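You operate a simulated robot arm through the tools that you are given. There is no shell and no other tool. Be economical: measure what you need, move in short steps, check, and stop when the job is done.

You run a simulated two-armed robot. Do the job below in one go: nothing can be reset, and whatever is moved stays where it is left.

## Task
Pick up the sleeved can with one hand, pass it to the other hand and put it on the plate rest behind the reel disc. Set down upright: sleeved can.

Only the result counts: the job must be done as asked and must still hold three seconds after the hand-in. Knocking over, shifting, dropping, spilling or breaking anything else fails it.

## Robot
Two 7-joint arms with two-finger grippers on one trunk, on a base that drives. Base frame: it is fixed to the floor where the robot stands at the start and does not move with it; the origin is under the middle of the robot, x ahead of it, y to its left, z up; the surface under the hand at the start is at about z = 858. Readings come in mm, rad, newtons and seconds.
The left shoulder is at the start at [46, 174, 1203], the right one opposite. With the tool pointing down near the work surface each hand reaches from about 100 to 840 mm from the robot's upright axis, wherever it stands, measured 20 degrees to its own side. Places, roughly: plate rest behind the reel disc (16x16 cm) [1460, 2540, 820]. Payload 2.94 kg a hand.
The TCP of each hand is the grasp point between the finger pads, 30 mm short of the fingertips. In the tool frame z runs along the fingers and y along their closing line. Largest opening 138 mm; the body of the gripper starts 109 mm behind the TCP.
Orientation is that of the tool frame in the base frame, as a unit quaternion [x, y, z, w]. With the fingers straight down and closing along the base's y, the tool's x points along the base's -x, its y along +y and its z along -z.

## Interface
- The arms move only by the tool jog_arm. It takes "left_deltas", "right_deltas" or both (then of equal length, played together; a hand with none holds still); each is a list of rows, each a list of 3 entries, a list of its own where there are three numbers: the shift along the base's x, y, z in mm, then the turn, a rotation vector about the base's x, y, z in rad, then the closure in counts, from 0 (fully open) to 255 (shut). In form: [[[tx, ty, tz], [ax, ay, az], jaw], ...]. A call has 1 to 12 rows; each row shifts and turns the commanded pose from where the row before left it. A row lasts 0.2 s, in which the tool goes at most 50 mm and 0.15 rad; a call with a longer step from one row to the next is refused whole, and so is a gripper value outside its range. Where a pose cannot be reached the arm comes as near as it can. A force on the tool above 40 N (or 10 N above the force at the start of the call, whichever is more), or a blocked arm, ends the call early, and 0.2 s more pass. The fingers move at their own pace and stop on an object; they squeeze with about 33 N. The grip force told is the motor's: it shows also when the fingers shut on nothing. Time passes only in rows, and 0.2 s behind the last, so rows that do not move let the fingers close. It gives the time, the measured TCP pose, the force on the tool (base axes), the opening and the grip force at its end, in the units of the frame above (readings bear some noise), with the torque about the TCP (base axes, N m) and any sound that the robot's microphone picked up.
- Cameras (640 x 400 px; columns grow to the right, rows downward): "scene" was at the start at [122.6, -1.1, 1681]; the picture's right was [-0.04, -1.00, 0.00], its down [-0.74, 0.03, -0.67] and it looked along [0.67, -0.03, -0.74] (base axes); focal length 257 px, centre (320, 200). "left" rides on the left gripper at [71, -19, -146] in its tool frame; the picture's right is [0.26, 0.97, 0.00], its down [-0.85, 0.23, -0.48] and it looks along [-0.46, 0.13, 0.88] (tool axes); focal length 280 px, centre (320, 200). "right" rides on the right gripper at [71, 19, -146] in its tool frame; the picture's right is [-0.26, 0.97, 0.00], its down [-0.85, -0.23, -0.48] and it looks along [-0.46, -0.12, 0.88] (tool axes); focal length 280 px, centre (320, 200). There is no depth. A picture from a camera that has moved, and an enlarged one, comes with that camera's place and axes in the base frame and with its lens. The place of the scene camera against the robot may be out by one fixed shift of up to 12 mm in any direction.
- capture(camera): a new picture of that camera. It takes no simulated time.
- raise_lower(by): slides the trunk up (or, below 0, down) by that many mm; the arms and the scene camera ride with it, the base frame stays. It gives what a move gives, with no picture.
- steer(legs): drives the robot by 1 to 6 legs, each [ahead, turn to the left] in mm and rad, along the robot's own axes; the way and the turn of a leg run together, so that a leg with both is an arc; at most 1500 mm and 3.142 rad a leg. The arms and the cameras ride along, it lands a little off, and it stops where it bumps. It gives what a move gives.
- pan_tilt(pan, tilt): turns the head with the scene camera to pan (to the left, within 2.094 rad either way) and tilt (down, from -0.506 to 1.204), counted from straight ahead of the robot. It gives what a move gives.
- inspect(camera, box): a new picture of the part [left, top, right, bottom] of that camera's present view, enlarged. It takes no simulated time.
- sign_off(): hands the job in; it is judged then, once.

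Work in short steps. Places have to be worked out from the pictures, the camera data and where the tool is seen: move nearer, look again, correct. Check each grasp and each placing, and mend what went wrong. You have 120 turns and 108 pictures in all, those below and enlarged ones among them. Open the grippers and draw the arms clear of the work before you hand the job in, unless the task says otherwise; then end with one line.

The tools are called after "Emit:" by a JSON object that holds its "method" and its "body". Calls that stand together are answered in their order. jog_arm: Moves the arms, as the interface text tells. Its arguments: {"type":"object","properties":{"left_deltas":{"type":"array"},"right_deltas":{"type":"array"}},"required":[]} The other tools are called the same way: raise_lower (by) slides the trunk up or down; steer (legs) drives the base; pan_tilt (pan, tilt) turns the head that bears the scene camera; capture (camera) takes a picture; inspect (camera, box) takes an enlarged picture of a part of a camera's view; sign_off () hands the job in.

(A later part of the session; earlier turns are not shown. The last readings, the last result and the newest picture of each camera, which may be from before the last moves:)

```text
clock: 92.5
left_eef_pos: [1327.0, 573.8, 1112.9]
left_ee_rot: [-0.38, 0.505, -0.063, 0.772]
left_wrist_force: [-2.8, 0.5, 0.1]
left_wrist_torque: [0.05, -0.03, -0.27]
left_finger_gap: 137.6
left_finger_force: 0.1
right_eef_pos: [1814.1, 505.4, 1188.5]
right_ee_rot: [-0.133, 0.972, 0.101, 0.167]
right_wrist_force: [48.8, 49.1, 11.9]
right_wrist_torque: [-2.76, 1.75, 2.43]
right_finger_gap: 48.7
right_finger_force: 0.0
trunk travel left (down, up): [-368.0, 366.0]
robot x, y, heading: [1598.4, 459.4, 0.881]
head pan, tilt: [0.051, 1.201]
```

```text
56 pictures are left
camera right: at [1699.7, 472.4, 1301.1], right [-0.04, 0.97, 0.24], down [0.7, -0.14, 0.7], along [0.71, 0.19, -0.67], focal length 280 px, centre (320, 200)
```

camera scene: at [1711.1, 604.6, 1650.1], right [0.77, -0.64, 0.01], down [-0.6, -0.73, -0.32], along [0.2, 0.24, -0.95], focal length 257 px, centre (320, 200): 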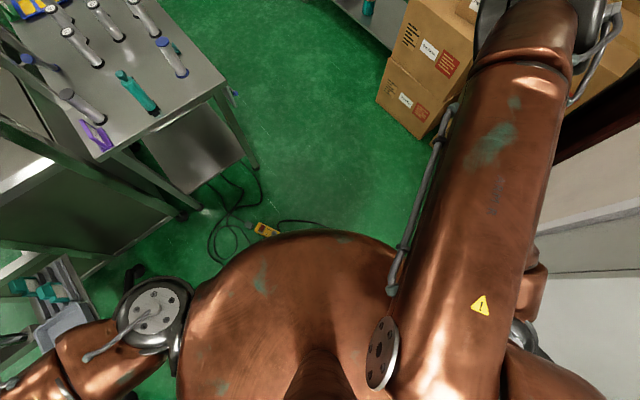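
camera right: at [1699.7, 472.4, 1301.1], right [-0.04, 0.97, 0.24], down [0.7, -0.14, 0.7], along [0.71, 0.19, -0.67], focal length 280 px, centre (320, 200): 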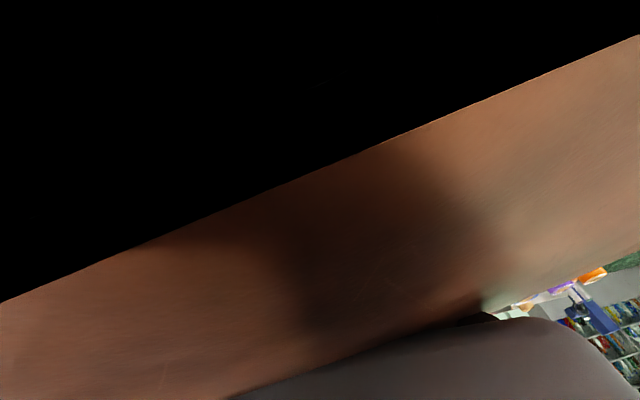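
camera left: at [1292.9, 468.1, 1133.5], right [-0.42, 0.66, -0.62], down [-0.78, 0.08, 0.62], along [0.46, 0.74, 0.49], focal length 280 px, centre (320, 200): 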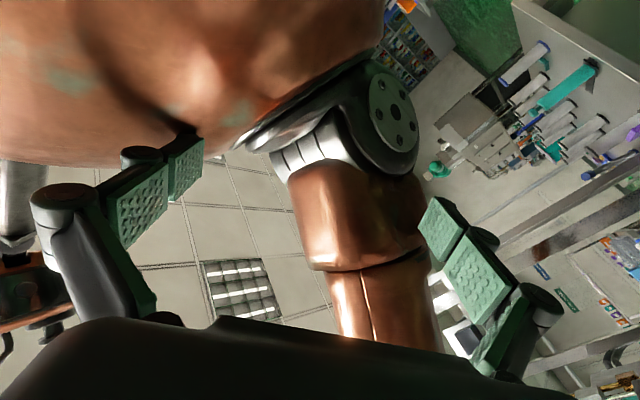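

The body sways on a compliant mount while the base itself isn't moving. The left hand is free of contact; I'll look through its camera and look down on the left side for what holds the base.

Emit:
{"method": "capture", "body": {"camera": "left"}}

Emit:
{"method": "pan_tilt", "body": {"pan": 1.57, "tilt": 1.2}}

Emit:
{"method": "capture", "body": {"camera": "scene"}}

Emit:
{"method": "pan_tilt", "body": {"pan": -2.09, "tilt": 1.2}}

Emit:
{"method": "capture", "body": {"camera": "scene"}}

```text
55 pictures are left
camera left: at [1246.4, 450.0, 1042.9], right [-0.15, 0.55, -0.82], down [-0.87, 0.32, 0.38], along [0.47, 0.77, 0.43], focal length 280 px, centre (320, 200)
```

left: 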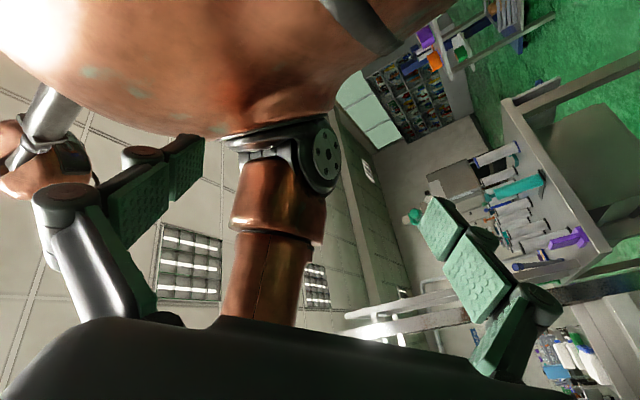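

```text
clock: 94.2
left_eef_pos: [1290.4, 532.4, 1100.7]
left_ee_rot: [-0.341, 0.54, -0.121, 0.76]
left_wrist_force: [1.0, 2.0, 0.6]
left_wrist_torque: [0.02, -0.04, -0.2]
left_finger_gap: 137.9
left_finger_force: 0.0
right_eef_pos: [1808.5, 493.5, 1207.9]
right_ee_rot: [-0.122, 0.952, 0.158, 0.233]
right_wrist_force: [50.0, 178.1, 33.7]
right_wrist_torque: [-4.62, 1.3, -0.96]
right_finger_gap: 0.0
right_finger_force: 0.0
trunk travel left (down, up): [-368.0, 366.0]
robot x, y, heading: [1599.1, 459.9, 0.882]
head pan, tilt: [1.571, 1.201]
```

```text
54 pictures are left
camera scene: at [1617.9, 576.8, 1651.5], right [0.64, 0.77, -0.03], down [0.71, -0.61, -0.36], along [-0.3, 0.2, -0.93], focal length 257 px, centre (320, 200)
```

scene: 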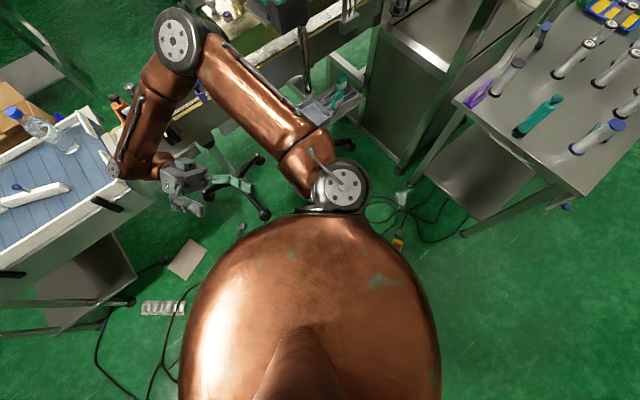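

```text
clock: 97.2
left_eef_pos: [1310.6, 543.8, 1111.6]
left_ee_rot: [-0.356, 0.531, -0.097, 0.763]
left_wrist_force: [-0.5, -1.2, 0.0]
left_wrist_torque: [-0.04, 0.07, -0.06]
left_finger_gap: 137.8
left_finger_force: 0.1
right_eef_pos: [1816.8, 493.7, 1206.1]
right_ee_rot: [-0.13, 0.957, 0.146, 0.215]
right_wrist_force: [77.8, 164.5, 8.0]
right_wrist_torque: [-3.95, 1.91, 0.2]
right_finger_gap: 0.0
right_finger_force: 0.1
trunk travel left (down, up): [-368.0, 366.0]
robot x, y, heading: [1598.0, 460.3, 0.877]
head pan, tilt: [-2.089, 1.201]
```

```text
53 pictures are left
camera scene: at [1692.6, 489.4, 1653.2], right [-0.93, -0.35, 0.03], down [-0.34, 0.86, -0.38], along [0.1, -0.37, -0.92], focal length 257 px, centre (320, 200)
```

scene: 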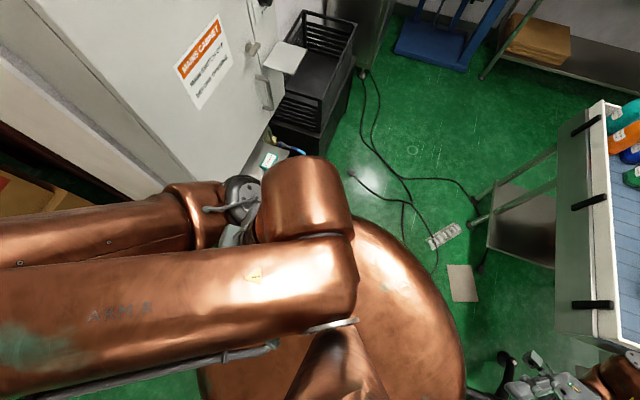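

Things have now settled: the right hand rests against the chest with a steady ~180 N pushing it toward +y. I'll yield gently in that direction with small steps.

Emit:
{"method": "jog_arm", "body": {"right_deltas": [[[5, 10, 0], [0, 0, 0], 128], [[5, 10, 0], [0, 0, 0], 128], [[5, 10, 0], [0, 0, 0], 128], [[5, 10, 0], [0, 0, 0], 128], [[5, 10, 0], [0, 0, 0], 128], [[5, 10, 0], [0, 0, 0], 128], [[5, 10, 0], [0, 0, 0], 128], [[5, 10, 0], [0, 0, 0], 128], [[5, 10, 0], [0, 0, 0], 128], [[5, 10, 0], [0, 0, 0], 128]]}}

```text
clock: 99.4
left_eef_pos: [1295.8, 525.8, 1111.8]
left_ee_rot: [-0.364, 0.494, -0.052, 0.788]
left_wrist_force: [0.0, -0.5, -0.2]
left_wrist_torque: [-0.02, 0.09, 0.04]
left_finger_gap: 138.3
left_finger_force: 0.1
right_eef_pos: [1777.5, 457.8, 1196.3]
right_ee_rot: [-0.136, 0.967, 0.123, 0.175]
right_wrist_force: [-17.9, 47.0, 39.5]
right_wrist_torque: [-2.36, -0.25, -0.86]
right_finger_gap: 9.4
right_finger_force: 0.0
right hand out of reach, approached as far as the arm can: row 1, 2, 3, 4, 5, 6, 7, 8, 9, 10
trunk travel left (down, up): [-368.0, 366.0]
robot x, y, heading: [1595.7, 456.4, 0.877]
head pan, tilt: [-2.089, 1.201]
```

That ran without abort. I'll continue the same gentle way, further forward for the right hand, while also easing the left hand outwards and forward.

Emit:
{"method": "jog_arm", "body": {"right_deltas": [[[13, 15, 0], [0, 0, 0], 128], [[13, 15, 0], [0, 0, 0], 128], [[13, 15, 0], [0, 0, 0], 128], [[13, 15, 0], [0, 0, 0], 128], [[13, 15, 0], [0, 0, 0], 128], [[13, 15, 0], [0, 0, 0], 128], [[13, 15, 0], [0, 0, 0], 128], [[13, 15, 0], [0, 0, 0], 128], [[13, 15, 0], [0, 0, 0], 128], [[13, 15, 0], [0, 0, 0], 128], [[13, 15, 0], [0, 0, 0], 128], [[13, 15, 0], [0, 0, 0], 128]]}}

Emit:
{"method": "pan_tilt", "body": {"pan": -0.4, "tilt": 1.1}}

Emit:
{"method": "capture", "body": {"camera": "scene"}}

```text
clock: 102.0
left_eef_pos: [1299.0, 528.2, 1109.0]
left_ee_rot: [-0.363, 0.5, -0.059, 0.784]
left_wrist_force: [0.7, 0.1, 0.3]
left_wrist_torque: [-0.01, -0.01, -0.01]
left_finger_gap: 138.3
left_finger_force: 0.1
right_eef_pos: [1936.1, 648.8, 1210.2]
right_ee_rot: [-0.138, 0.966, 0.12, 0.18]
right_wrist_force: [-0.1, -0.4, -0.7]
right_wrist_torque: [0.03, 0.04, 0.01]
right_finger_gap: 68.7
right_finger_force: 0.1
right hand out of reach, approached as far as the arm can: row 1
trunk travel left (down, up): [-368.0, 366.0]
robot x, y, heading: [1597.8, 462.0, 0.883]
head pan, tilt: [-2.089, 1.201]
```

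```text
clock: 103.7
left_eef_pos: [1298.8, 528.2, 1108.9]
left_ee_rot: [-0.363, 0.501, -0.058, 0.784]
left_wrist_force: [0.1, -0.5, 0.6]
left_wrist_torque: [0.02, -0.01, -0.05]
left_finger_gap: 137.9
left_finger_force: 0.1
right_eef_pos: [1935.1, 649.3, 1211.0]
right_ee_rot: [-0.138, 0.966, 0.119, 0.181]
right_wrist_force: [-0.3, -0.8, 0.1]
right_wrist_torque: [-0.01, -0.01, 0.01]
right_finger_gap: 68.6
right_finger_force: 0.1
trunk travel left (down, up): [-368.0, 366.0]
robot x, y, heading: [1599.4, 459.4, 0.879]
head pan, tilt: [-0.4, 1.1]
```

```text
52 pictures are left
camera scene: at [1686.0, 521.9, 1655.2], right [0.46, -0.89, 0.0], down [-0.79, -0.41, -0.45], along [0.4, 0.21, -0.89], focal length 257 px, centre (320, 200)
```

scene: 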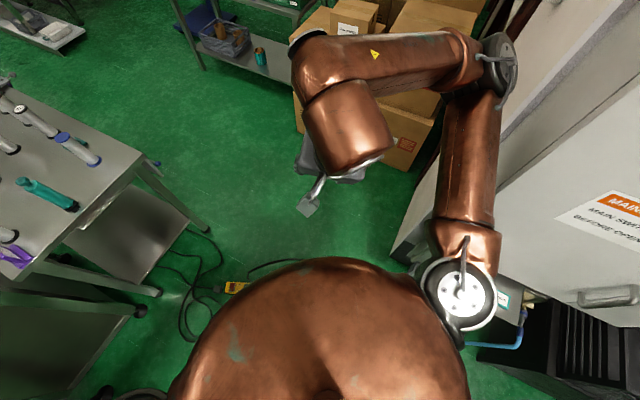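

Recovered: all forces are ~0, the trunk stands upright, and the arms are free. Next I bring the left hand around from behind its shoulder to a normal forward, downward-pointing pose in slow steps.

Emit:
{"method": "jog_arm", "body": {"left_deltas": [[[-4, 22, 12], [0, 0, 0], 0], [[-4, 22, 12], [0, 0, 0], 0], [[-4, 22, 12], [0, 0, 0], 0], [[-4, 22, 12], [0, 0, 0], 0], [[-4, 22, 12], [0, 0, 0], 0], [[-4, 22, 12], [0, 0, 0], 0], [[-4, 22, 12], [0, 0, 0], 0], [[-4, 22, 12], [0, 0, 0], 0], [[-4, 22, 4], [0, 0, 0], 0], [[0, 0, 0], [0, 0, 0], 0]]}}

Emit:
{"method": "jog_arm", "body": {"left_deltas": [[[14, 17, 0], [-0.046, 0.121, -0.019], 0], [[14, 17, 0], [-0.046, 0.121, -0.019], 0], [[14, 17, 0], [-0.046, 0.121, -0.019], 0], [[14, 17, 0], [-0.046, 0.121, -0.019], 0], [[14, 17, 0], [-0.046, 0.121, -0.019], 0], [[14, 17, 0], [-0.046, 0.121, -0.019], 0], [[14, 17, 0], [-0.046, 0.121, -0.019], 0], [[14, 17, 0], [-0.046, 0.121, -0.019], 0], [[14, 17, 0], [-0.046, 0.121, -0.019], 0], [[0, 0, 0], [0, 0, 0], 0]]}}

Emit:
{"method": "pan_tilt", "body": {"pan": 0.6, "tilt": 1.0}}

Emit:
{"method": "capture", "body": {"camera": "scene"}}

```text
clock: 105.7
left_eef_pos: [1353.7, 690.4, 1150.4]
left_ee_rot: [-0.36, 0.501, -0.063, 0.784]
left_wrist_force: [-2.4, -3.6, -0.5]
left_wrist_torque: [0.2, -0.15, -0.22]
left_finger_gap: 138.1
left_finger_force: 0.0
left hand out of reach, approached as far as the arm can: row 1, 2, 3, 4, 5, 6, 7, 8, 9
right_eef_pos: [1934.5, 649.5, 1211.4]
right_ee_rot: [-0.139, 0.966, 0.12, 0.181]
right_wrist_force: [-0.4, 0.8, -0.1]
right_wrist_torque: [-0.01, -0.01, -0.01]
right_finger_gap: 68.8
right_finger_force: 0.0
trunk travel left (down, up): [-368.0, 366.0]
robot x, y, heading: [1598.6, 462.6, 0.875]
head pan, tilt: [-0.4, 1.1]
stopped in row 9 (left hand): the force on the tool passed its limit at 66 N (the readings are from after the stop); the commanded pose is now the measured one
```

```text
clock: 106.0
left_eef_pos: [1359.0, 694.7, 1151.8]
left_ee_rot: [-0.363, 0.52, -0.068, 0.77]
left_wrist_force: [-2.9, -3.4, -1.7]
left_wrist_torque: [0.31, -0.13, -0.22]
left_finger_gap: 139.6
left_finger_force: 0.1
left hand out of reach, approached as far as the arm can: row 1
right_eef_pos: [1936.2, 651.0, 1210.1]
right_ee_rot: [-0.138, 0.967, 0.119, 0.18]
right_wrist_force: [0.6, 0.7, -0.3]
right_wrist_torque: [-0.06, -0.01, -0.04]
right_finger_gap: 68.8
right_finger_force: 0.0
trunk travel left (down, up): [-368.0, 366.0]
robot x, y, heading: [1600.4, 461.2, 0.883]
head pan, tilt: [-0.4, 1.1]
stopped in row 1 (left hand): the force on the tool passed its limit at 78 N (the readings are from after the stop); the commanded pose is now the measured one
```

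```text
clock: 107.3
left_eef_pos: [1357.4, 692.8, 1153.1]
left_ee_rot: [-0.363, 0.519, -0.067, 0.771]
left_wrist_force: [-4.0, -5.6, -3.1]
left_wrist_torque: [0.4, -0.18, -0.29]
left_finger_gap: 139.3
left_finger_force: 0.0
right_eef_pos: [1937.1, 648.4, 1211.3]
right_ee_rot: [-0.137, 0.966, 0.119, 0.182]
right_wrist_force: [0.0, 0.2, 0.5]
right_wrist_torque: [-0.02, 0.05, -0.01]
right_finger_gap: 68.6
right_finger_force: 0.1
trunk travel left (down, up): [-368.0, 366.0]
robot x, y, heading: [1595.1, 460.4, 0.878]
head pan, tilt: [0.6, 1.0]
```

```text
51 pictures are left
camera scene: at [1636.5, 562.5, 1661.8], right [1.0, -0.09, 0.0], down [-0.08, -0.84, -0.54], along [0.05, 0.54, -0.84], focal length 257 px, centre (320, 200)
```

scene: 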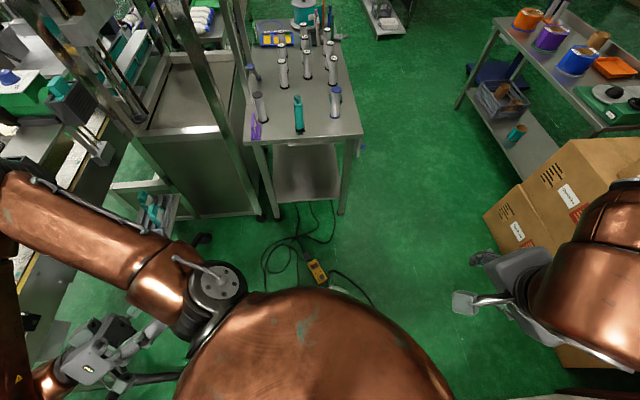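

The left fingers touch the underside of their own shoulder. I'll lower the left hand first, then bring it forward below the upper arm.

Emit:
{"method": "jog_arm", "body": {"left_deltas": [[[-8, 0, -15], [0, 0, 0], 0], [[-8, 0, -20], [0, 0, 0], 0], [[-8, 0, -20], [0, 0, 0], 0], [[-8, 4, -20], [0, 0, 0], 0], [[-8, 4, -20], [0, 0, 0], 0], [[-8, 4, -20], [0, 0, 0], 0], [[0, 0, 0], [0, 0, 0], 0]]}}

Emit:
{"method": "jog_arm", "body": {"left_deltas": [[[10, 15, 0], [0, 0, 0], 0], [[10, 15, 0], [0, 0, 0], 0], [[10, 15, 0], [0, 0, 0], 0], [[10, 15, 0], [0, 0, 0], 0], [[10, 15, 0], [0, 0, 0], 0], [[10, 15, 0], [0, 0, 0], 0], [[10, 15, 0], [0, 0, 0], 0], [[10, 15, 0], [0, 0, 0], 0], [[10, 15, 0], [0, 0, 0], 0], [[10, 15, 0], [0, 0, 0], 0], [[10, 15, 0], [0, 0, 0], 0], [[10, 15, 0], [0, 0, 0], 0]]}}

Emit:
{"method": "capture", "body": {"camera": "scene"}}

Emit:
{"method": "capture", "body": {"camera": "left"}}

```text
clock: 108.9
left_eef_pos: [1306.9, 705.3, 1038.7]
left_ee_rot: [-0.364, 0.519, -0.068, 0.771]
left_wrist_force: [-0.5, -0.8, -0.9]
left_wrist_torque: [-0.03, -0.01, 0.0]
left_finger_gap: 138.0
left_finger_force: 0.0
right_eef_pos: [1936.5, 650.7, 1211.9]
right_ee_rot: [-0.138, 0.966, 0.119, 0.181]
right_wrist_force: [0.3, -0.5, 0.1]
right_wrist_torque: [-0.01, 0.0, -0.03]
right_finger_gap: 68.7
right_finger_force: 0.1
trunk travel left (down, up): [-368.0, 366.0]
robot x, y, heading: [1599.7, 461.0, 0.884]
head pan, tilt: [0.6, 1.0]
```

```text
clock: 111.5
left_eef_pos: [1429.1, 886.6, 1036.7]
left_ee_rot: [-0.364, 0.519, -0.067, 0.771]
left_wrist_force: [0.0, 0.5, -0.4]
left_wrist_torque: [-0.01, 0.0, 0.0]
left_finger_gap: 138.0
left_finger_force: 0.1
right_eef_pos: [1935.6, 649.1, 1212.4]
right_ee_rot: [-0.139, 0.966, 0.12, 0.18]
right_wrist_force: [0.3, 0.3, 0.1]
right_wrist_torque: [-0.03, 0.02, -0.01]
right_finger_gap: 68.7
right_finger_force: 0.0
trunk travel left (down, up): [-368.0, 366.0]
robot x, y, heading: [1597.9, 457.1, 0.884]
head pan, tilt: [0.6, 1.0]
```

```text
50 pictures are left
camera scene: at [1636.5, 562.7, 1661.8], right [1.0, -0.09, 0.0], down [-0.08, -0.84, -0.54], along [0.05, 0.54, -0.84], focal length 257 px, centre (320, 200)
```

scene: 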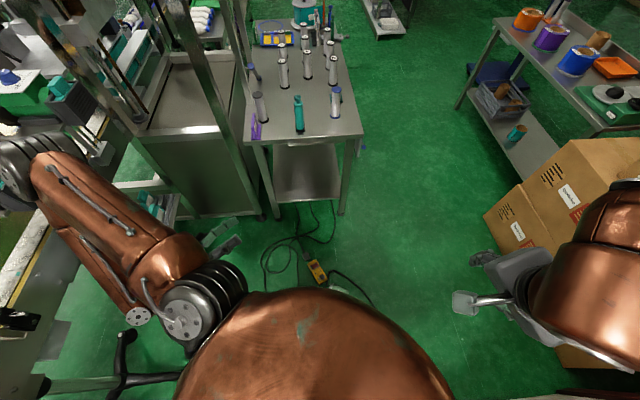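

```text
49 pictures are left
camera left: at [1342.8, 766.8, 966.0], right [-0.14, 0.57, -0.81], down [-0.85, 0.34, 0.4], along [0.5, 0.74, 0.44], focal length 280 px, centre (320, 200)
```

left: 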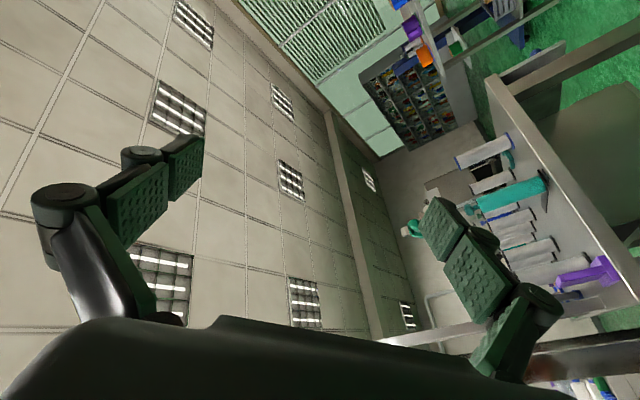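

The left arm is free now. I'll turn the left hand downward in 0.14-rad steps while moving it forward and up to its normal tuck.

Emit:
{"method": "jog_arm", "body": {"left_deltas": [[[8, 4, 15], [-0.051, 0.134, -0.021], 0], [[8, 4, 15], [-0.051, 0.134, -0.021], 0], [[8, 4, 15], [-0.051, 0.134, -0.021], 0], [[8, 4, 15], [-0.051, 0.134, -0.021], 0], [[8, 4, 15], [-0.051, 0.134, -0.021], 0], [[8, 4, 15], [-0.051, 0.134, -0.021], 0], [[8, 4, 15], [-0.051, 0.134, -0.021], 0], [[8, 4, 15], [-0.051, 0.134, -0.021], 0], [[8, 4, 15], [-0.051, 0.134, -0.021], 0], [[8, 4, 15], [-0.051, 0.134, -0.021], 0], [[8, 4, 15], [-0.051, 0.134, -0.021], 0], [[8, 4, 15], [-0.051, 0.134, -0.021], 0]]}}

Emit:
{"method": "capture", "body": {"camera": "left"}}

Emit:
{"method": "capture", "body": {"camera": "right"}}

```text
clock: 113.2
left_eef_pos: [1344.5, 689.9, 1158.3]
left_ee_rot: [-0.436, 0.835, -0.038, 0.333]
left_wrist_force: [-2.8, -1.9, -5.0]
left_wrist_torque: [0.22, 0.18, -0.23]
left_finger_gap: 137.4
left_finger_force: 0.0
left hand out of reach, approached as far as the arm can: row 1, 2, 3, 4, 5, 6, 7, 8
right_eef_pos: [1937.0, 649.2, 1212.5]
right_ee_rot: [-0.138, 0.966, 0.121, 0.181]
right_wrist_force: [-0.8, 0.1, -0.4]
right_wrist_torque: [-0.01, -0.01, 0.03]
right_finger_gap: 68.8
right_finger_force: 0.1
trunk travel left (down, up): [-368.0, 366.0]
robot x, y, heading: [1596.2, 459.4, 0.875]
head pan, tilt: [0.6, 1.0]
stopped in row 8 (left hand): the force on the tool passed its limit at 62 N (the readings are from after the stop); the commanded pose is now the measured one
```

```text
48 pictures are left
camera left: at [1243.4, 592.0, 1240.1], right [-0.78, 0.4, -0.48], down [-0.1, 0.67, 0.73], along [0.61, 0.62, -0.49], focal length 280 px, centre (320, 200)
```

left: 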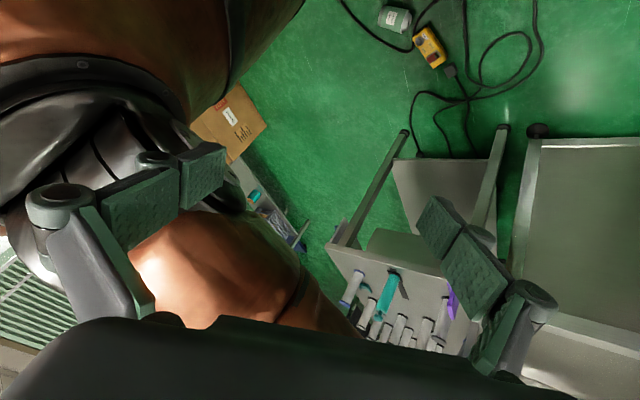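

```text
47 pictures are left
camera right: at [1819.3, 609.3, 1320.3], right [-0.06, 0.96, 0.28], down [0.68, -0.16, 0.71], along [0.73, 0.23, -0.64], focal length 280 px, centre (320, 200)
```

right: 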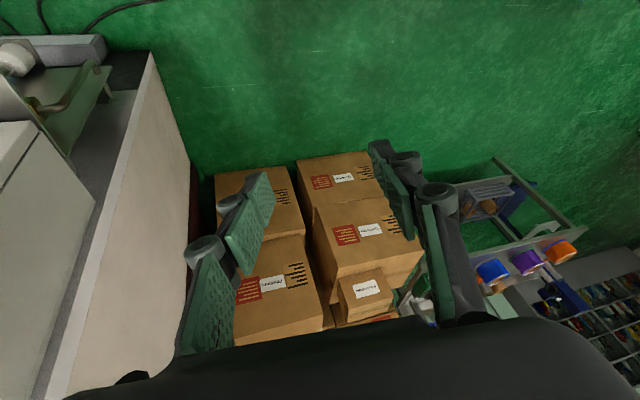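

The can is found: on the floor by the yellow connector, near (1775, 925). I'll enlarge that view to see whether it stands or lies.

Emit:
{"method": "inspect", "body": {"camera": "left", "box": [330, 0, 470, 87]}}

Emit:
{"method": "pan_tilt", "body": {"pan": 0.1, "tilt": 0.9}}

Emit:
{"method": "capture", "body": {"camera": "scene"}}

```text
4.57 times, centred on (400, 44) of left
camera zoom: at [1243.4, 592.0, 1240.1], right [-0.78, 0.4, -0.48], down [-0.1, 0.67, 0.73], along [0.61, 0.62, -0.49], focal length 1282 px, centre (-46, 915)
```

zoom: 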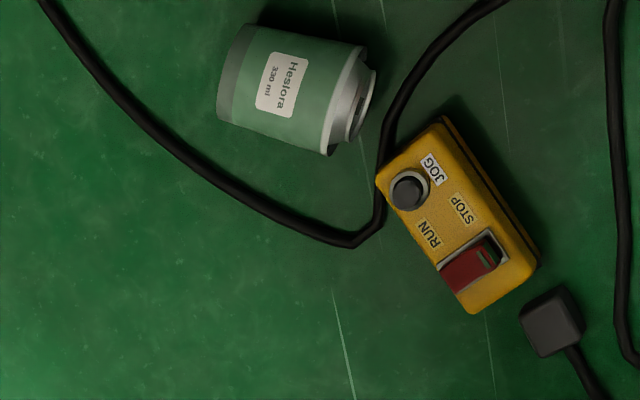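

```text
clock: 114.2
left_eef_pos: [1342.2, 689.9, 1158.7]
left_ee_rot: [-0.436, 0.835, -0.038, 0.333]
left_wrist_force: [-2.2, -3.2, -6.0]
left_wrist_torque: [0.27, 0.2, -0.29]
left_finger_gap: 137.9
left_finger_force: 0.1
right_eef_pos: [1935.7, 650.1, 1210.8]
right_ee_rot: [-0.138, 0.966, 0.12, 0.181]
right_wrist_force: [-0.2, -1.1, -0.3]
right_wrist_torque: [-0.02, 0.0, -0.01]
right_finger_gap: 68.7
right_finger_force: 0.0
trunk travel left (down, up): [-368.0, 366.0]
robot x, y, heading: [1600.4, 459.2, 0.886]
head pan, tilt: [0.099, 0.901]
```

```text
45 pictures are left
camera scene: at [1672.2, 555.8, 1669.0], right [0.83, -0.56, 0.0], down [-0.44, -0.65, -0.62], along [0.35, 0.52, -0.78], focal length 257 px, centre (320, 200)
```

scene: 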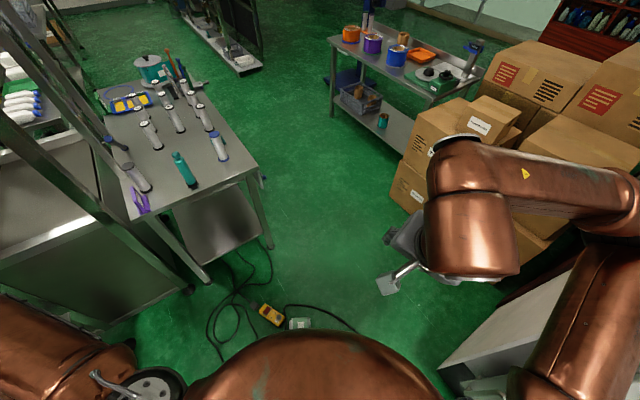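

The can lies on its side at about (1768, 926), intact, next to a pendant I must not touch; its top points roughly toward (-0.88, 0.48). First I free the left hand again: down, then well forward.

Emit:
{"method": "jog_arm", "body": {"left_deltas": [[[-5, 0, -20], [0, 0, 0], 0], [[-5, 0, -20], [0, 0, 0], 0], [[-5, 0, -20], [0, 0, 0], 0], [[-5, 0, -20], [0, 0, 0], 0], [[-5, 0, -20], [0, 0, 0], 0], [[0, 0, 0], [0, 0, 0], 0]]}}

Emit:
{"method": "jog_arm", "body": {"left_deltas": [[[13, 20, 0], [0, 0, 0], 0], [[13, 20, 0], [0, 0, 0], 0], [[13, 20, 0], [0, 0, 0], 0], [[13, 20, 0], [0, 0, 0], 0], [[13, 20, 0], [0, 0, 0], 0], [[13, 20, 0], [0, 0, 0], 0], [[13, 20, 0], [0, 0, 0], 0], [[13, 20, 0], [0, 0, 0], 0], [[13, 20, 0], [0, 0, 0], 0], [[13, 20, 0], [0, 0, 0], 0], [[13, 20, 0], [0, 0, 0], 0], [[13, 20, 0], [0, 0, 0], 0]]}}

Emit:
{"method": "capture", "body": {"camera": "left"}}

```text
clock: 115.5
left_eef_pos: [1293.1, 679.3, 1081.0]
left_ee_rot: [-0.438, 0.834, -0.039, 0.334]
left_wrist_force: [0.2, 0.9, -0.2]
left_wrist_torque: [-0.03, -0.03, 0.0]
left_finger_gap: 138.1
left_finger_force: 0.1
left hand out of reach, approached as far as the arm can: row 1, 2, 3, 4
right_eef_pos: [1934.5, 649.8, 1211.1]
right_ee_rot: [-0.138, 0.966, 0.12, 0.181]
right_wrist_force: [-0.5, 0.2, 0.1]
right_wrist_torque: [-0.03, -0.02, -0.03]
right_finger_gap: 68.5
right_finger_force: 0.1
trunk travel left (down, up): [-368.0, 366.0]
robot x, y, heading: [1599.6, 457.4, 0.883]
head pan, tilt: [0.099, 0.901]
```

```text
clock: 118.2
left_eef_pos: [1298.5, 699.7, 1095.9]
left_ee_rot: [-0.436, 0.834, -0.04, 0.335]
left_wrist_force: [1.5, 0.0, 0.8]
left_wrist_torque: [-0.03, -0.03, -0.04]
left_finger_gap: 138.1
left_finger_force: 0.1
left hand out of reach, approached as far as the arm can: row 1, 2, 3, 4, 5, 6, 7, 8, 9, 10, 11, 12
right_eef_pos: [1936.3, 648.7, 1210.9]
right_ee_rot: [-0.138, 0.966, 0.12, 0.18]
right_wrist_force: [-0.4, 0.2, -0.2]
right_wrist_torque: [0.01, 0.05, -0.02]
right_finger_gap: 68.6
right_finger_force: 0.1
trunk travel left (down, up): [-368.0, 366.0]
robot x, y, heading: [1598.8, 460.5, 0.88]
head pan, tilt: [0.099, 0.901]
```

```text
44 pictures are left
camera left: at [1198.9, 602.0, 1177.5], right [-0.78, 0.4, -0.48], down [-0.11, 0.67, 0.73], along [0.61, 0.62, -0.48], focal length 280 px, centre (320, 200)
```

left: 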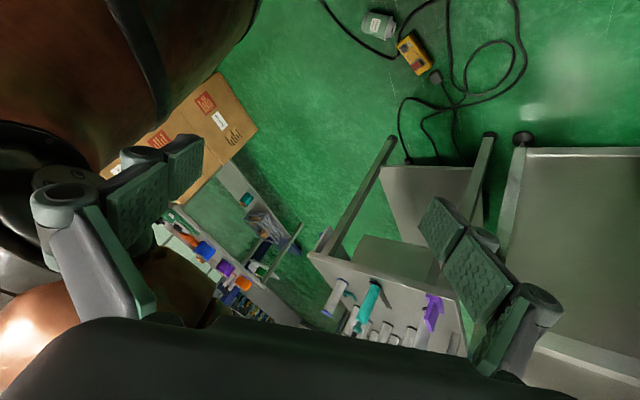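

The arm's local solution is stuck near its folding limit. I'll keep extending the commanded point forward, as this released the right arm earlier; the space ahead is free.

Emit:
{"method": "jog_arm", "body": {"left_deltas": [[[14, 13, 0], [0, 0, 0], 0], [[14, 13, 0], [0, 0, 0], 0], [[14, 13, 0], [0, 0, 0], 0], [[14, 13, 0], [0, 0, 0], 0], [[14, 13, 0], [0, 0, 0], 0], [[14, 13, 0], [0, 0, 0], 0], [[14, 13, 0], [0, 0, 0], 0], [[14, 13, 0], [0, 0, 0], 0]]}}

Emit:
{"method": "capture", "body": {"camera": "scene"}}

```text
clock: 120.0
left_eef_pos: [1301.0, 719.2, 1110.2]
left_ee_rot: [-0.437, 0.835, -0.039, 0.333]
left_wrist_force: [0.7, -0.3, 0.0]
left_wrist_torque: [-0.02, -0.03, 0.02]
left_finger_gap: 138.1
left_finger_force: 0.1
left hand out of reach, approached as far as the arm can: row 1, 2, 3, 4, 5, 6, 7, 8
right_eef_pos: [1935.8, 649.8, 1211.0]
right_ee_rot: [-0.138, 0.966, 0.119, 0.181]
right_wrist_force: [-0.3, -0.3, -0.2]
right_wrist_torque: [-0.01, 0.01, 0.01]
right_finger_gap: 68.8
right_finger_force: 0.0
trunk travel left (down, up): [-368.0, 366.0]
robot x, y, heading: [1596.9, 458.9, 0.88]
head pan, tilt: [0.099, 0.901]
```

```text
43 pictures are left
camera scene: at [1672.3, 555.8, 1669.0], right [0.83, -0.56, 0.0], down [-0.44, -0.65, -0.62], along [0.35, 0.52, -0.78], focal length 257 px, centre (320, 200)
```

scene: 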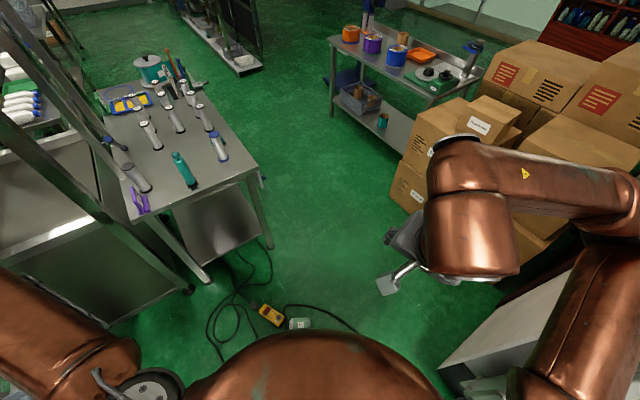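

Forward travel only worked while that hand pointed forward, so I'll rotate it back that way while drawing the commanded point in a bit.

Emit:
{"method": "jog_arm", "body": {"left_deltas": [[[-12, -14, -5], [0.051, -0.134, 0.021], 0], [[-12, -14, -5], [0.051, -0.134, 0.021], 0], [[-12, -14, -5], [0.051, -0.134, 0.021], 0], [[-12, -14, -5], [0.051, -0.134, 0.021], 0], [[-12, -14, -5], [0.051, -0.134, 0.021], 0], [[-12, -14, -5], [0.051, -0.134, 0.021], 0], [[-12, -14, -5], [0.051, -0.134, 0.021], 0], [[-12, -14, -5], [0.051, -0.134, 0.021], 0], [[0, 0, 0], [0, 0, 0], 0]]}}

```text
clock: 122.0
left_eef_pos: [1278.3, 618.2, 1041.0]
left_ee_rot: [-0.348, 0.502, -0.067, 0.789]
left_wrist_force: [0.1, -0.4, 0.7]
left_wrist_torque: [-0.03, 0.04, 0.04]
left_finger_gap: 137.9
left_finger_force: 0.0
left hand out of reach, approached as far as the arm can: row 6, 7, 8
right_eef_pos: [1936.5, 649.5, 1210.8]
right_ee_rot: [-0.138, 0.966, 0.119, 0.181]
right_wrist_force: [-0.1, -1.0, 0.0]
right_wrist_torque: [0.08, 0.0, 0.01]
right_finger_gap: 68.7
right_finger_force: 0.0
trunk travel left (down, up): [-368.0, 366.0]
robot x, y, heading: [1595.6, 463.2, 0.881]
head pan, tilt: [0.099, 0.901]
```

Reset worked. Now I'll run the left hand forward (pointing forward, low) well out to about 380 mm ahead of the robot before rotating it.

Emit:
{"method": "jog_arm", "body": {"left_deltas": [[[7, 16, 0], [0, 0, 0], 0], [[7, 16, 0], [0, 0, 0], 0], [[7, 16, 0], [0, 0, 0], 0], [[7, 16, 0], [0, 0, 0], 0], [[7, 16, 0], [0, 0, 0], 0], [[10, 16, 0], [0, 0, 0], 0], [[10, 16, 0], [0, 0, 0], 0], [[10, 16, 0], [0, 0, 0], 0], [[10, 16, 0], [0, 0, 0], 0], [[10, 16, 0], [0, 0, 0], 0], [[10, 16, 0], [0, 0, 0], 0], [[10, 16, 0], [0, 0, 0], 0]]}}

Emit:
{"method": "jog_arm", "body": {"left_deltas": [[[15, 15, 0], [0, 0, 0], 0], [[15, 15, 0], [0, 0, 0], 0], [[15, 15, 0], [0, 0, 0], 0], [[15, 15, 0], [0, 0, 0], 0], [[15, 15, 0], [0, 0, 0], 0], [[15, 15, 0], [0, 0, 0], 0], [[15, 15, 0], [0, 0, 0], 0], [[15, 15, 0], [0, 0, 0], 0], [[15, 15, 0], [0, 0, 0], 0], [[15, 15, 0], [0, 0, 0], 0], [[15, 15, 0], [0, 0, 0], 0], [[15, 15, 0], [0, 0, 0], 0]]}}

Emit:
{"method": "capture", "body": {"camera": "scene"}}

```text
clock: 124.5
left_eef_pos: [1384.2, 810.4, 1040.9]
left_ee_rot: [-0.348, 0.502, -0.067, 0.789]
left_wrist_force: [0.7, 0.6, 0.0]
left_wrist_torque: [-0.01, -0.02, 0.0]
left_finger_gap: 138.0
left_finger_force: 0.0
right_eef_pos: [1936.6, 648.6, 1211.6]
right_ee_rot: [-0.138, 0.966, 0.119, 0.181]
right_wrist_force: [0.1, -0.2, -0.6]
right_wrist_torque: [0.04, 0.01, 0.03]
right_finger_gap: 68.7
right_finger_force: 0.1
trunk travel left (down, up): [-368.0, 366.0]
robot x, y, heading: [1596.1, 460.6, 0.883]
head pan, tilt: [0.099, 0.901]
```

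```text
clock: 127.2
left_eef_pos: [1529.4, 959.9, 1042.2]
left_ee_rot: [-0.347, 0.503, -0.066, 0.789]
left_wrist_force: [0.2, 1.3, -0.1]
left_wrist_torque: [0.01, -0.01, 0.0]
left_finger_gap: 137.9
left_finger_force: 0.0
left hand out of reach, approached as far as the arm can: row 9, 10, 11
right_eef_pos: [1935.8, 648.0, 1210.9]
right_ee_rot: [-0.138, 0.966, 0.12, 0.181]
right_wrist_force: [-0.4, -0.5, -0.2]
right_wrist_torque: [-0.03, -0.06, -0.02]
right_finger_gap: 68.5
right_finger_force: 0.0
trunk travel left (down, up): [-368.0, 366.0]
robot x, y, heading: [1597.2, 459.2, 0.881]
head pan, tilt: [0.099, 0.901]
```

```text
42 pictures are left
camera scene: at [1672.3, 556.1, 1669.0], right [0.83, -0.56, 0.0], down [-0.44, -0.65, -0.62], along [0.35, 0.52, -0.78], focal length 257 px, centre (320, 200)
```

scene: 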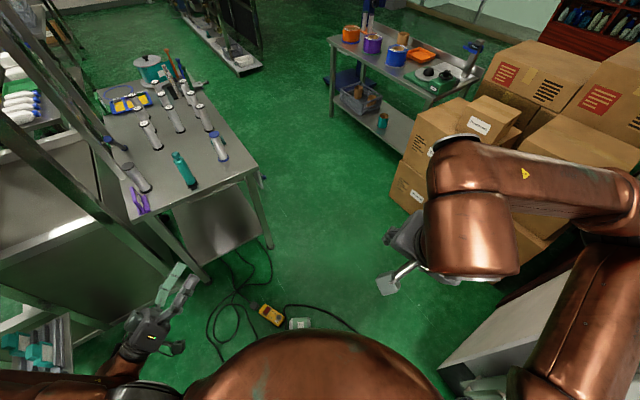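

The left hand is well ahead now. I'll rotate it downward here in small steps.

Emit:
{"method": "jog_arm", "body": {"left_deltas": [[[3, 4, 0], [-0.051, 0.134, -0.021], 0], [[3, 4, 0], [-0.051, 0.134, -0.021], 0], [[3, 4, 0], [-0.051, 0.134, -0.021], 0], [[3, 4, 0], [-0.051, 0.134, -0.021], 0], [[3, 4, 0], [-0.051, 0.134, -0.021], 0], [[3, 4, 0], [-0.051, 0.134, -0.021], 0], [[3, 4, 0], [-0.051, 0.134, -0.021], 0], [[3, 4, 0], [-0.051, 0.134, -0.021], 0], [[3, 4, 0], [-0.051, 0.134, -0.021], 0], [[3, 4, 0], [-0.051, 0.134, -0.021], 0], [[3, 4, 0], [-0.051, 0.134, -0.021], 0], [[3, 4, 0], [-0.051, 0.134, -0.021], 0]]}}

Emit:
{"method": "capture", "body": {"camera": "left"}}

```text
clock: 129.8
left_eef_pos: [1493.8, 1051.0, 1045.7]
left_ee_rot: [-0.438, 0.866, -0.034, 0.241]
left_wrist_force: [-0.4, 0.4, 0.1]
left_wrist_torque: [0.0, 0.03, -0.01]
left_finger_gap: 138.2
left_finger_force: 0.1
left hand out of reach, approached as far as the arm can: row 1, 2, 3, 4, 5, 6, 7, 8
right_eef_pos: [1938.0, 649.3, 1210.1]
right_ee_rot: [-0.139, 0.967, 0.12, 0.18]
right_wrist_force: [0.9, 0.2, -0.7]
right_wrist_torque: [0.0, 0.03, 0.02]
right_finger_gap: 68.7
right_finger_force: 0.0
trunk travel left (down, up): [-368.0, 366.0]
robot x, y, heading: [1596.1, 462.1, 0.885]
head pan, tilt: [0.099, 0.901]
```

```text
41 pictures are left
camera left: at [1407.3, 962.0, 1150.7], right [-0.85, 0.39, -0.36], down [0.04, 0.73, 0.69], along [0.53, 0.57, -0.63], focal length 280 px, centre (320, 200)
```

left: 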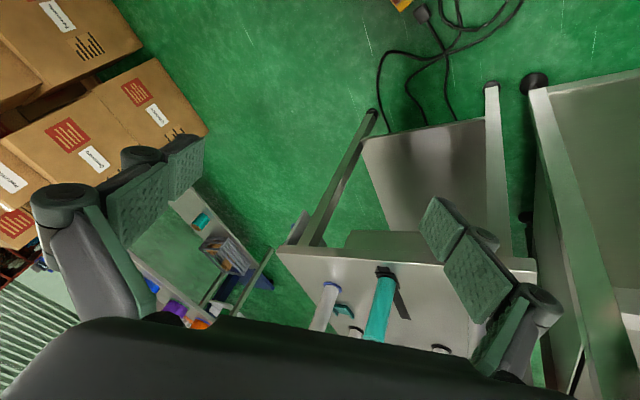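

Both arms are usable now. I'll move the left hand above the can, turning it so the fingers straddle the can across its axis and point straight down.

Emit:
{"method": "jog_arm", "body": {"left_deltas": [[[22, -11, 0], [0.0171, 0.0413, -0.1176], 0], [[22, -11, 0], [0.0171, 0.0413, -0.1176], 0], [[22, -11, 0], [0.0171, 0.0413, -0.1176], 0], [[22, -11, 0], [0.0171, 0.0413, -0.1176], 0], [[22, -11, 0], [0.0171, 0.0413, -0.1176], 0], [[22, -11, 0], [0.0171, 0.0413, -0.1176], 0], [[22, -11, 0], [0.0171, 0.0413, -0.1176], 0], [[22, -11, 0], [0.0171, 0.0413, -0.1176], 0], [[22, -11, 0], [0.0171, 0.0413, -0.1176], 0], [[22, -11, 0], [0.0171, 0.0413, -0.1176], 0], [[22, -11, 0], [0.0171, 0.0413, -0.1176], 0], [[22, -11, 0], [0.0171, 0.0413, -0.1176], 0]]}}

Emit:
{"method": "capture", "body": {"camera": "left"}}

Emit:
{"method": "capture", "body": {"camera": "scene"}}

```text
clock: 131.9
left_eef_pos: [1695.1, 948.7, 1048.5]
left_ee_rot: [0.091, 0.994, -0.011, 0.063]
left_wrist_force: [0.6, 0.1, 0.2]
left_wrist_torque: [0.01, 0.0, 0.01]
left_finger_gap: 138.0
left_finger_force: 0.1
right_eef_pos: [1940.2, 644.9, 1209.7]
right_ee_rot: [-0.139, 0.966, 0.114, 0.185]
right_wrist_force: [7.8, -2.5, 5.1]
right_wrist_torque: [0.21, 1.74, 0.5]
right_finger_gap: 69.1
right_finger_force: 0.1
trunk travel left (down, up): [-368.0, 366.0]
robot x, y, heading: [1597.7, 463.1, 0.881]
head pan, tilt: [0.099, 0.901]
stopped in row 10 (right hand): the force on the tool passed its limit at 110 N (the readings are from after the stop); the commanded pose is now the measured one
```

```text
40 pictures are left
camera left: at [1604.4, 947.3, 1182.6], right [-0.08, 1.0, -0.04], down [0.81, 0.09, 0.58], along [0.58, 0.01, -0.81], focal length 280 px, centre (320, 200)
```

left: 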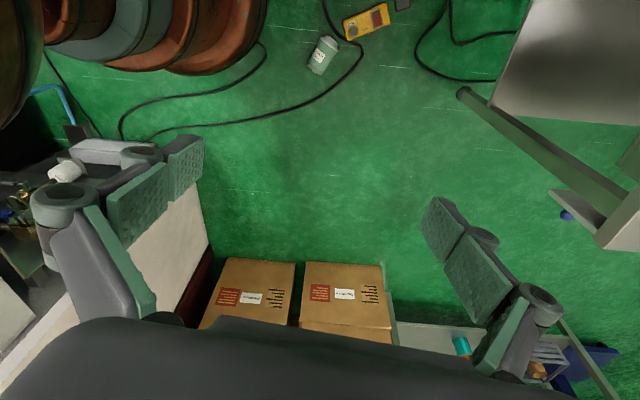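

```text
39 pictures are left
camera scene: at [1673.3, 555.0, 1669.0], right [0.83, -0.56, 0.0], down [-0.44, -0.65, -0.62], along [0.35, 0.52, -0.78], focal length 257 px, centre (320, 200)
```

scene: 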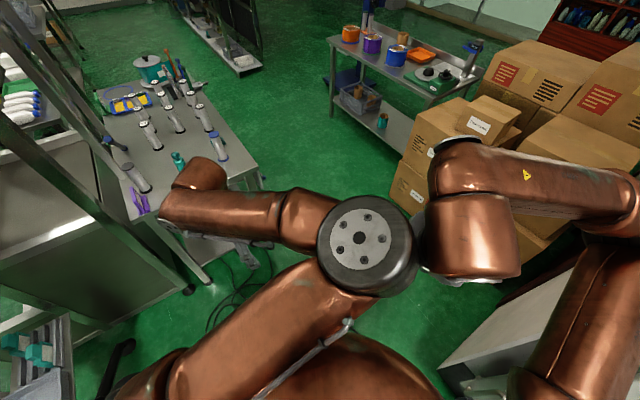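

The left elbow folds inward and touches the right hand in that orientation, so I'll reverse that turn. Then I'll test whether the base can move at all now that nothing is jammed.

Emit:
{"method": "jog_arm", "body": {"left_deltas": [[[-22, 11, 0], [-0.0171, -0.0413, 0.1176], 0], [[-22, 11, 0], [-0.0171, -0.0413, 0.1176], 0], [[-22, 11, 0], [-0.0171, -0.0413, 0.1176], 0], [[-22, 11, 0], [-0.0171, -0.0413, 0.1176], 0], [[-22, 11, 0], [-0.0171, -0.0413, 0.1176], 0], [[-15, 5, 0], [-0.0171, -0.0413, 0.1176], 0], [[-10, 5, 0], [-0.0171, -0.0413, 0.1176], 0], [[-10, 5, 0], [-0.0171, -0.0413, 0.1176], 0], [[-10, 5, 0], [-0.0171, -0.0413, 0.1176], 0]]}}

Emit:
{"method": "steer", "body": {"legs": [[0, 0.2]]}}

Emit:
{"method": "capture", "body": {"camera": "scene"}}

```text
clock: 132.4
left_eef_pos: [1663.5, 963.2, 1049.9]
left_ee_rot: [0.008, 0.995, -0.015, 0.098]
left_wrist_force: [0.1, -0.1, 0.0]
left_wrist_torque: [-0.04, 0.0, 0.05]
left_finger_gap: 138.1
left_finger_force: 0.0
right_eef_pos: [1942.0, 645.3, 1206.1]
right_ee_rot: [-0.137, 0.967, 0.109, 0.186]
right_wrist_force: [0.8, -0.6, -1.1]
right_wrist_torque: [0.09, 0.01, 0.06]
right_finger_gap: 68.6
right_finger_force: 0.1
trunk travel left (down, up): [-368.0, 366.0]
robot x, y, heading: [1596.5, 459.4, 0.887]
head pan, tilt: [0.099, 0.901]
stopped in row 2 (right hand): the force on the tool passed its limit at 61 N (the readings are from after the stop); the commanded pose is now the measured one
```

```text
clock: 133.6
left_eef_pos: [1561.1, 965.0, 1050.4]
left_ee_rot: [-0.092, 0.991, -0.004, 0.099]
left_wrist_force: [-0.3, -0.6, -0.3]
left_wrist_torque: [0.02, -0.05, -0.02]
left_finger_gap: 138.0
left_finger_force: 0.0
right_eef_pos: [1898.4, 709.2, 1206.6]
right_ee_rot: [-0.233, 0.948, 0.128, 0.175]
right_wrist_force: [7.4, -1.8, -7.2]
right_wrist_torque: [0.51, 0.36, 0.43]
right_finger_gap: 68.8
right_finger_force: 0.1
trunk travel left (down, up): [-368.0, 366.0]
robot x, y, heading: [1594.7, 463.2, 1.08]
head pan, tilt: [0.099, 0.901]
```

```text
38 pictures are left
camera scene: at [1652.7, 567.1, 1669.0], right [0.93, -0.38, 0.0], down [-0.3, -0.72, -0.62], along [0.24, 0.57, -0.78], focal length 257 px, centre (320, 200)
```

scene: 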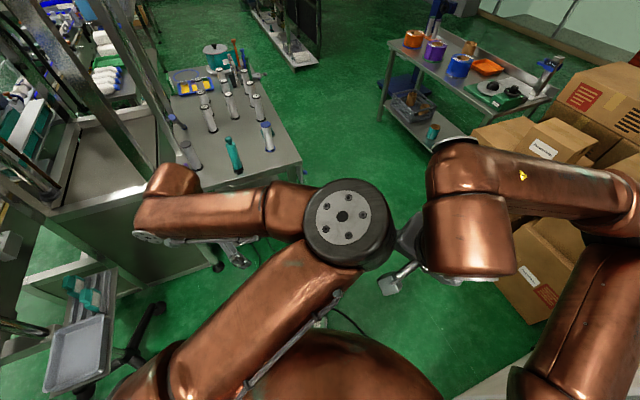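

The base turns freely now, so the jam was purely the arms. I'll part the two hands slightly, then turn left and reverse toward (1940, 520) so that the elbows trail away from the cabinet, and face about 100°.

Emit:
{"method": "jog_arm", "body": {"right_deltas": [[[15, -6, 0], [0, 0, 0], 128], [[15, -6, 0], [0, 0, 0], 128], [[15, -6, 0], [0, 0, 0], 128], [[15, -6, 0], [0, 0, 0], 128]]}}

Emit:
{"method": "jog_arm", "body": {"left_deltas": [[[-15, -5, 0], [0, 0, 0.12], 0], [[-15, -5, 0], [0, 0, 0.12], 0], [[-15, -5, 0], [0, 0, 0.12], 0], [[-15, -5, 0], [0, 0, 0.12], 0], [[-10, -5, 0], [0, 0, 0.12], 0], [[-10, -5, 0], [0, 0, 0.12], 0], [[-10, -5, 0], [0, 0, 0.12], 0], [[-10, -5, 0], [0, 0, 0.12], 0], [[0, 0, 0], [0, 0, 0], 0]]}}

Emit:
{"method": "capture", "body": {"camera": "scene"}}

```text
clock: 134.6
left_eef_pos: [1562.2, 967.1, 1050.0]
left_ee_rot: [-0.092, 0.991, -0.004, 0.098]
left_wrist_force: [0.6, 0.4, -0.9]
left_wrist_torque: [-0.02, 0.01, -0.03]
left_finger_gap: 137.9
left_finger_force: 0.1
right_eef_pos: [1959.2, 685.7, 1206.6]
right_ee_rot: [-0.232, 0.948, 0.129, 0.175]
right_wrist_force: [-0.2, 0.0, 0.0]
right_wrist_torque: [-0.02, 0.02, 0.01]
right_finger_gap: 68.4
right_finger_force: 0.0
trunk travel left (down, up): [-368.0, 366.0]
robot x, y, heading: [1594.9, 460.5, 1.081]
head pan, tilt: [0.099, 0.901]
```

```text
clock: 136.6
left_eef_pos: [1461.7, 983.8, 1071.9]
left_ee_rot: [-0.54, 0.836, 0.041, 0.088]
left_wrist_force: [-0.3, -0.1, -0.2]
left_wrist_torque: [0.01, -0.01, 0.03]
left_finger_gap: 138.1
left_finger_force: 0.0
left hand out of reach, approached as far as the arm can: row 1, 2, 3, 4, 5, 6, 7, 8
right_eef_pos: [1956.6, 686.7, 1205.5]
right_ee_rot: [-0.232, 0.948, 0.127, 0.175]
right_wrist_force: [0.5, 0.7, 0.3]
right_wrist_torque: [-0.01, -0.05, 0.04]
right_finger_gap: 68.8
right_finger_force: 0.0
trunk travel left (down, up): [-368.0, 366.0]
robot x, y, heading: [1598.4, 456.1, 1.084]
head pan, tilt: [0.099, 0.901]
```

```text
37 pictures are left
camera scene: at [1652.1, 567.1, 1669.0], right [0.93, -0.38, 0.0], down [-0.3, -0.72, -0.62], along [0.24, 0.57, -0.78], focal length 257 px, centre (320, 200)
```

scene: 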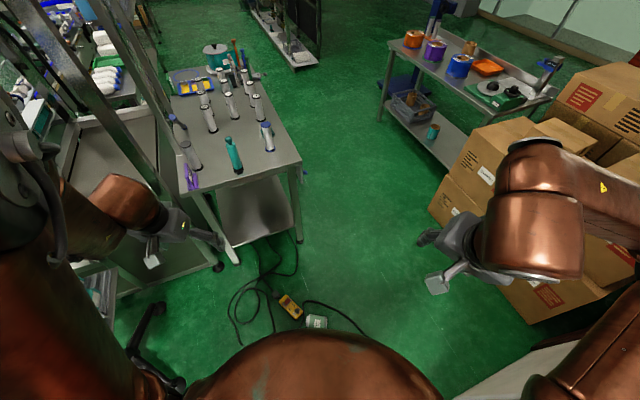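

Arms are now apart with good postures. Turning left 2.23 rad, reversing 350 mm, then turning right 1.57 rad keeps the elbows away from the cabinet and the base away from the can.

Emit:
{"method": "steer", "body": {"legs": [[0, 2.234]]}}

Emit:
{"method": "steer", "body": {"legs": [[-348, 0]]}}

Emit:
{"method": "steer", "body": {"legs": [[0, -1.571]]}}

Emit:
{"method": "pan_tilt", "body": {"pan": 0.2, "tilt": 1.0}}

Emit:
{"method": "capture", "body": {"camera": "scene"}}

```text
clock: 142.2
left_eef_pos: [1262.2, 36.3, 1072.0]
left_ee_rot: [0.989, 0.112, -0.097, -0.004]
left_wrist_force: [-0.3, 0.1, -0.3]
left_wrist_torque: [-0.03, 0.01, 0.01]
left_finger_gap: 137.9
left_finger_force: 0.1
right_eef_pos: [1198.6, 610.3, 1206.6]
right_ee_rot: [0.953, -0.214, -0.213, 0.035]
right_wrist_force: [-0.6, -0.2, 0.0]
right_wrist_torque: [-0.01, 0.02, -0.05]
right_finger_gap: 68.4
right_finger_force: 0.1
trunk travel left (down, up): [-368.0, 366.0]
robot x, y, heading: [1597.2, 458.4, -2.981]
head pan, tilt: [0.099, 0.901]
```

```text
clock: 144.5
left_eef_pos: [1615.1, 91.8, 1072.4]
left_ee_rot: [0.989, 0.114, -0.098, -0.002]
left_wrist_force: [0.3, -0.3, 0.2]
left_wrist_torque: [0.01, 0.02, -0.01]
left_finger_gap: 137.8
left_finger_force: 0.0
right_eef_pos: [1549.4, 666.6, 1206.5]
right_ee_rot: [0.953, -0.211, -0.213, 0.037]
right_wrist_force: [0.7, -0.3, -0.7]
right_wrist_torque: [-0.03, 0.05, -0.01]
right_finger_gap: 68.8
right_finger_force: 0.1
trunk travel left (down, up): [-368.0, 366.0]
robot x, y, heading: [1951.5, 516.4, -2.975]
head pan, tilt: [0.099, 0.901]
```

```text
clock: 148.8
left_eef_pos: [1536.8, 869.0, 1072.7]
left_ee_rot: [0.766, -0.635, -0.065, -0.071]
left_wrist_force: [0.9, -0.2, 0.7]
left_wrist_torque: [0.01, 0.03, 0.03]
left_finger_gap: 137.8
left_finger_force: 0.1
right_eef_pos: [2112.6, 909.9, 1205.9]
right_ee_rot: [-0.508, 0.834, 0.175, 0.128]
right_wrist_force: [0.2, 1.2, -0.5]
right_wrist_torque: [-0.02, 0.01, 0.02]
right_finger_gap: 68.4
right_finger_force: 0.1
trunk travel left (down, up): [-368.0, 366.0]
robot x, y, heading: [1946.2, 518.6, 1.697]
head pan, tilt: [0.099, 0.901]
```

```text
clock: 149.5
left_eef_pos: [1536.7, 869.3, 1071.5]
left_ee_rot: [0.766, -0.635, -0.065, -0.072]
left_wrist_force: [0.5, 0.8, 0.0]
left_wrist_torque: [0.0, -0.02, 0.0]
left_finger_gap: 137.7
left_finger_force: 0.0
right_eef_pos: [2112.9, 909.7, 1205.7]
right_ee_rot: [-0.508, 0.834, 0.175, 0.128]
right_wrist_force: [0.1, -1.1, 0.2]
right_wrist_torque: [0.02, 0.01, 0.01]
right_finger_gap: 68.7
right_finger_force: 0.1
trunk travel left (down, up): [-368.0, 366.0]
robot x, y, heading: [1950.5, 519.3, 1.694]
head pan, tilt: [0.201, 1.0]
```

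```text
36 pictures are left
camera scene: at [1929.5, 625.3, 1661.8], right [0.95, 0.32, 0.0], down [0.27, -0.8, -0.54], along [-0.17, 0.51, -0.84], focal length 257 px, centre (320, 200)
```

scene: 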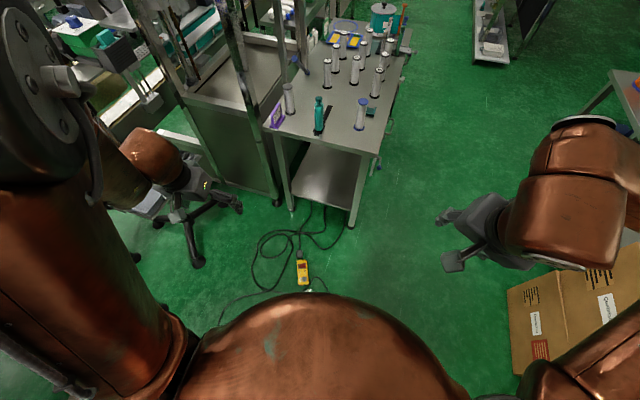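

Well placed: the can is now about 416 mm ahead and 130 mm left of the robot. I'll bring the left hand over it, turned to 151° so the fingers straddle the can.

Emit:
{"method": "jog_arm", "body": {"left_deltas": [[[29, 6, 0], [-0.022, -0.0116, 0.109], 52], [[29, 6, 0], [-0.022, -0.0116, 0.109], 52], [[29, 6, 0], [-0.022, -0.0116, 0.109], 52], [[29, 6, 0], [-0.022, -0.0116, 0.109], 52], [[29, 6, 0], [-0.022, -0.0116, 0.109], 52], [[29, 6, 0], [-0.022, -0.0116, 0.109], 52], [[29, 6, 0], [-0.022, -0.0116, 0.109], 52], [[29, 6, 0], [-0.022, -0.0116, 0.109], 52], [[0, 0, 0], [0, 0, 0], 52]]}}

Emit:
{"method": "capture", "body": {"camera": "left"}}

```text
clock: 151.5
left_eef_pos: [1708.6, 929.3, 1093.7]
left_ee_rot: [0.968, -0.252, 0.0, -0.001]
left_wrist_force: [0.2, -0.5, -0.4]
left_wrist_torque: [-0.01, 0.0, 0.0]
left_finger_gap: 109.7
left_finger_force: 0.0
left hand out of reach, approached as far as the arm can: row 1, 2, 6, 7, 8
right_eef_pos: [2114.3, 911.2, 1206.7]
right_ee_rot: [-0.507, 0.834, 0.175, 0.127]
right_wrist_force: [0.0, 0.1, -0.1]
right_wrist_torque: [-0.02, 0.01, 0.02]
right_finger_gap: 68.8
right_finger_force: 0.0
trunk travel left (down, up): [-368.0, 366.0]
robot x, y, heading: [1948.6, 517.3, 1.695]
head pan, tilt: [0.201, 1.0]
```

```text
35 pictures are left
camera left: at [1780.7, 910.7, 1239.4], right [-0.24, -0.97, 0.0], down [-0.85, 0.21, 0.47], along [-0.46, 0.12, -0.88], focal length 280 px, centre (320, 200)
```

left: 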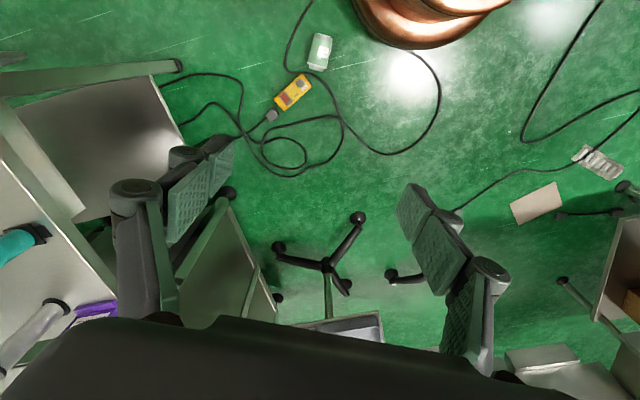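

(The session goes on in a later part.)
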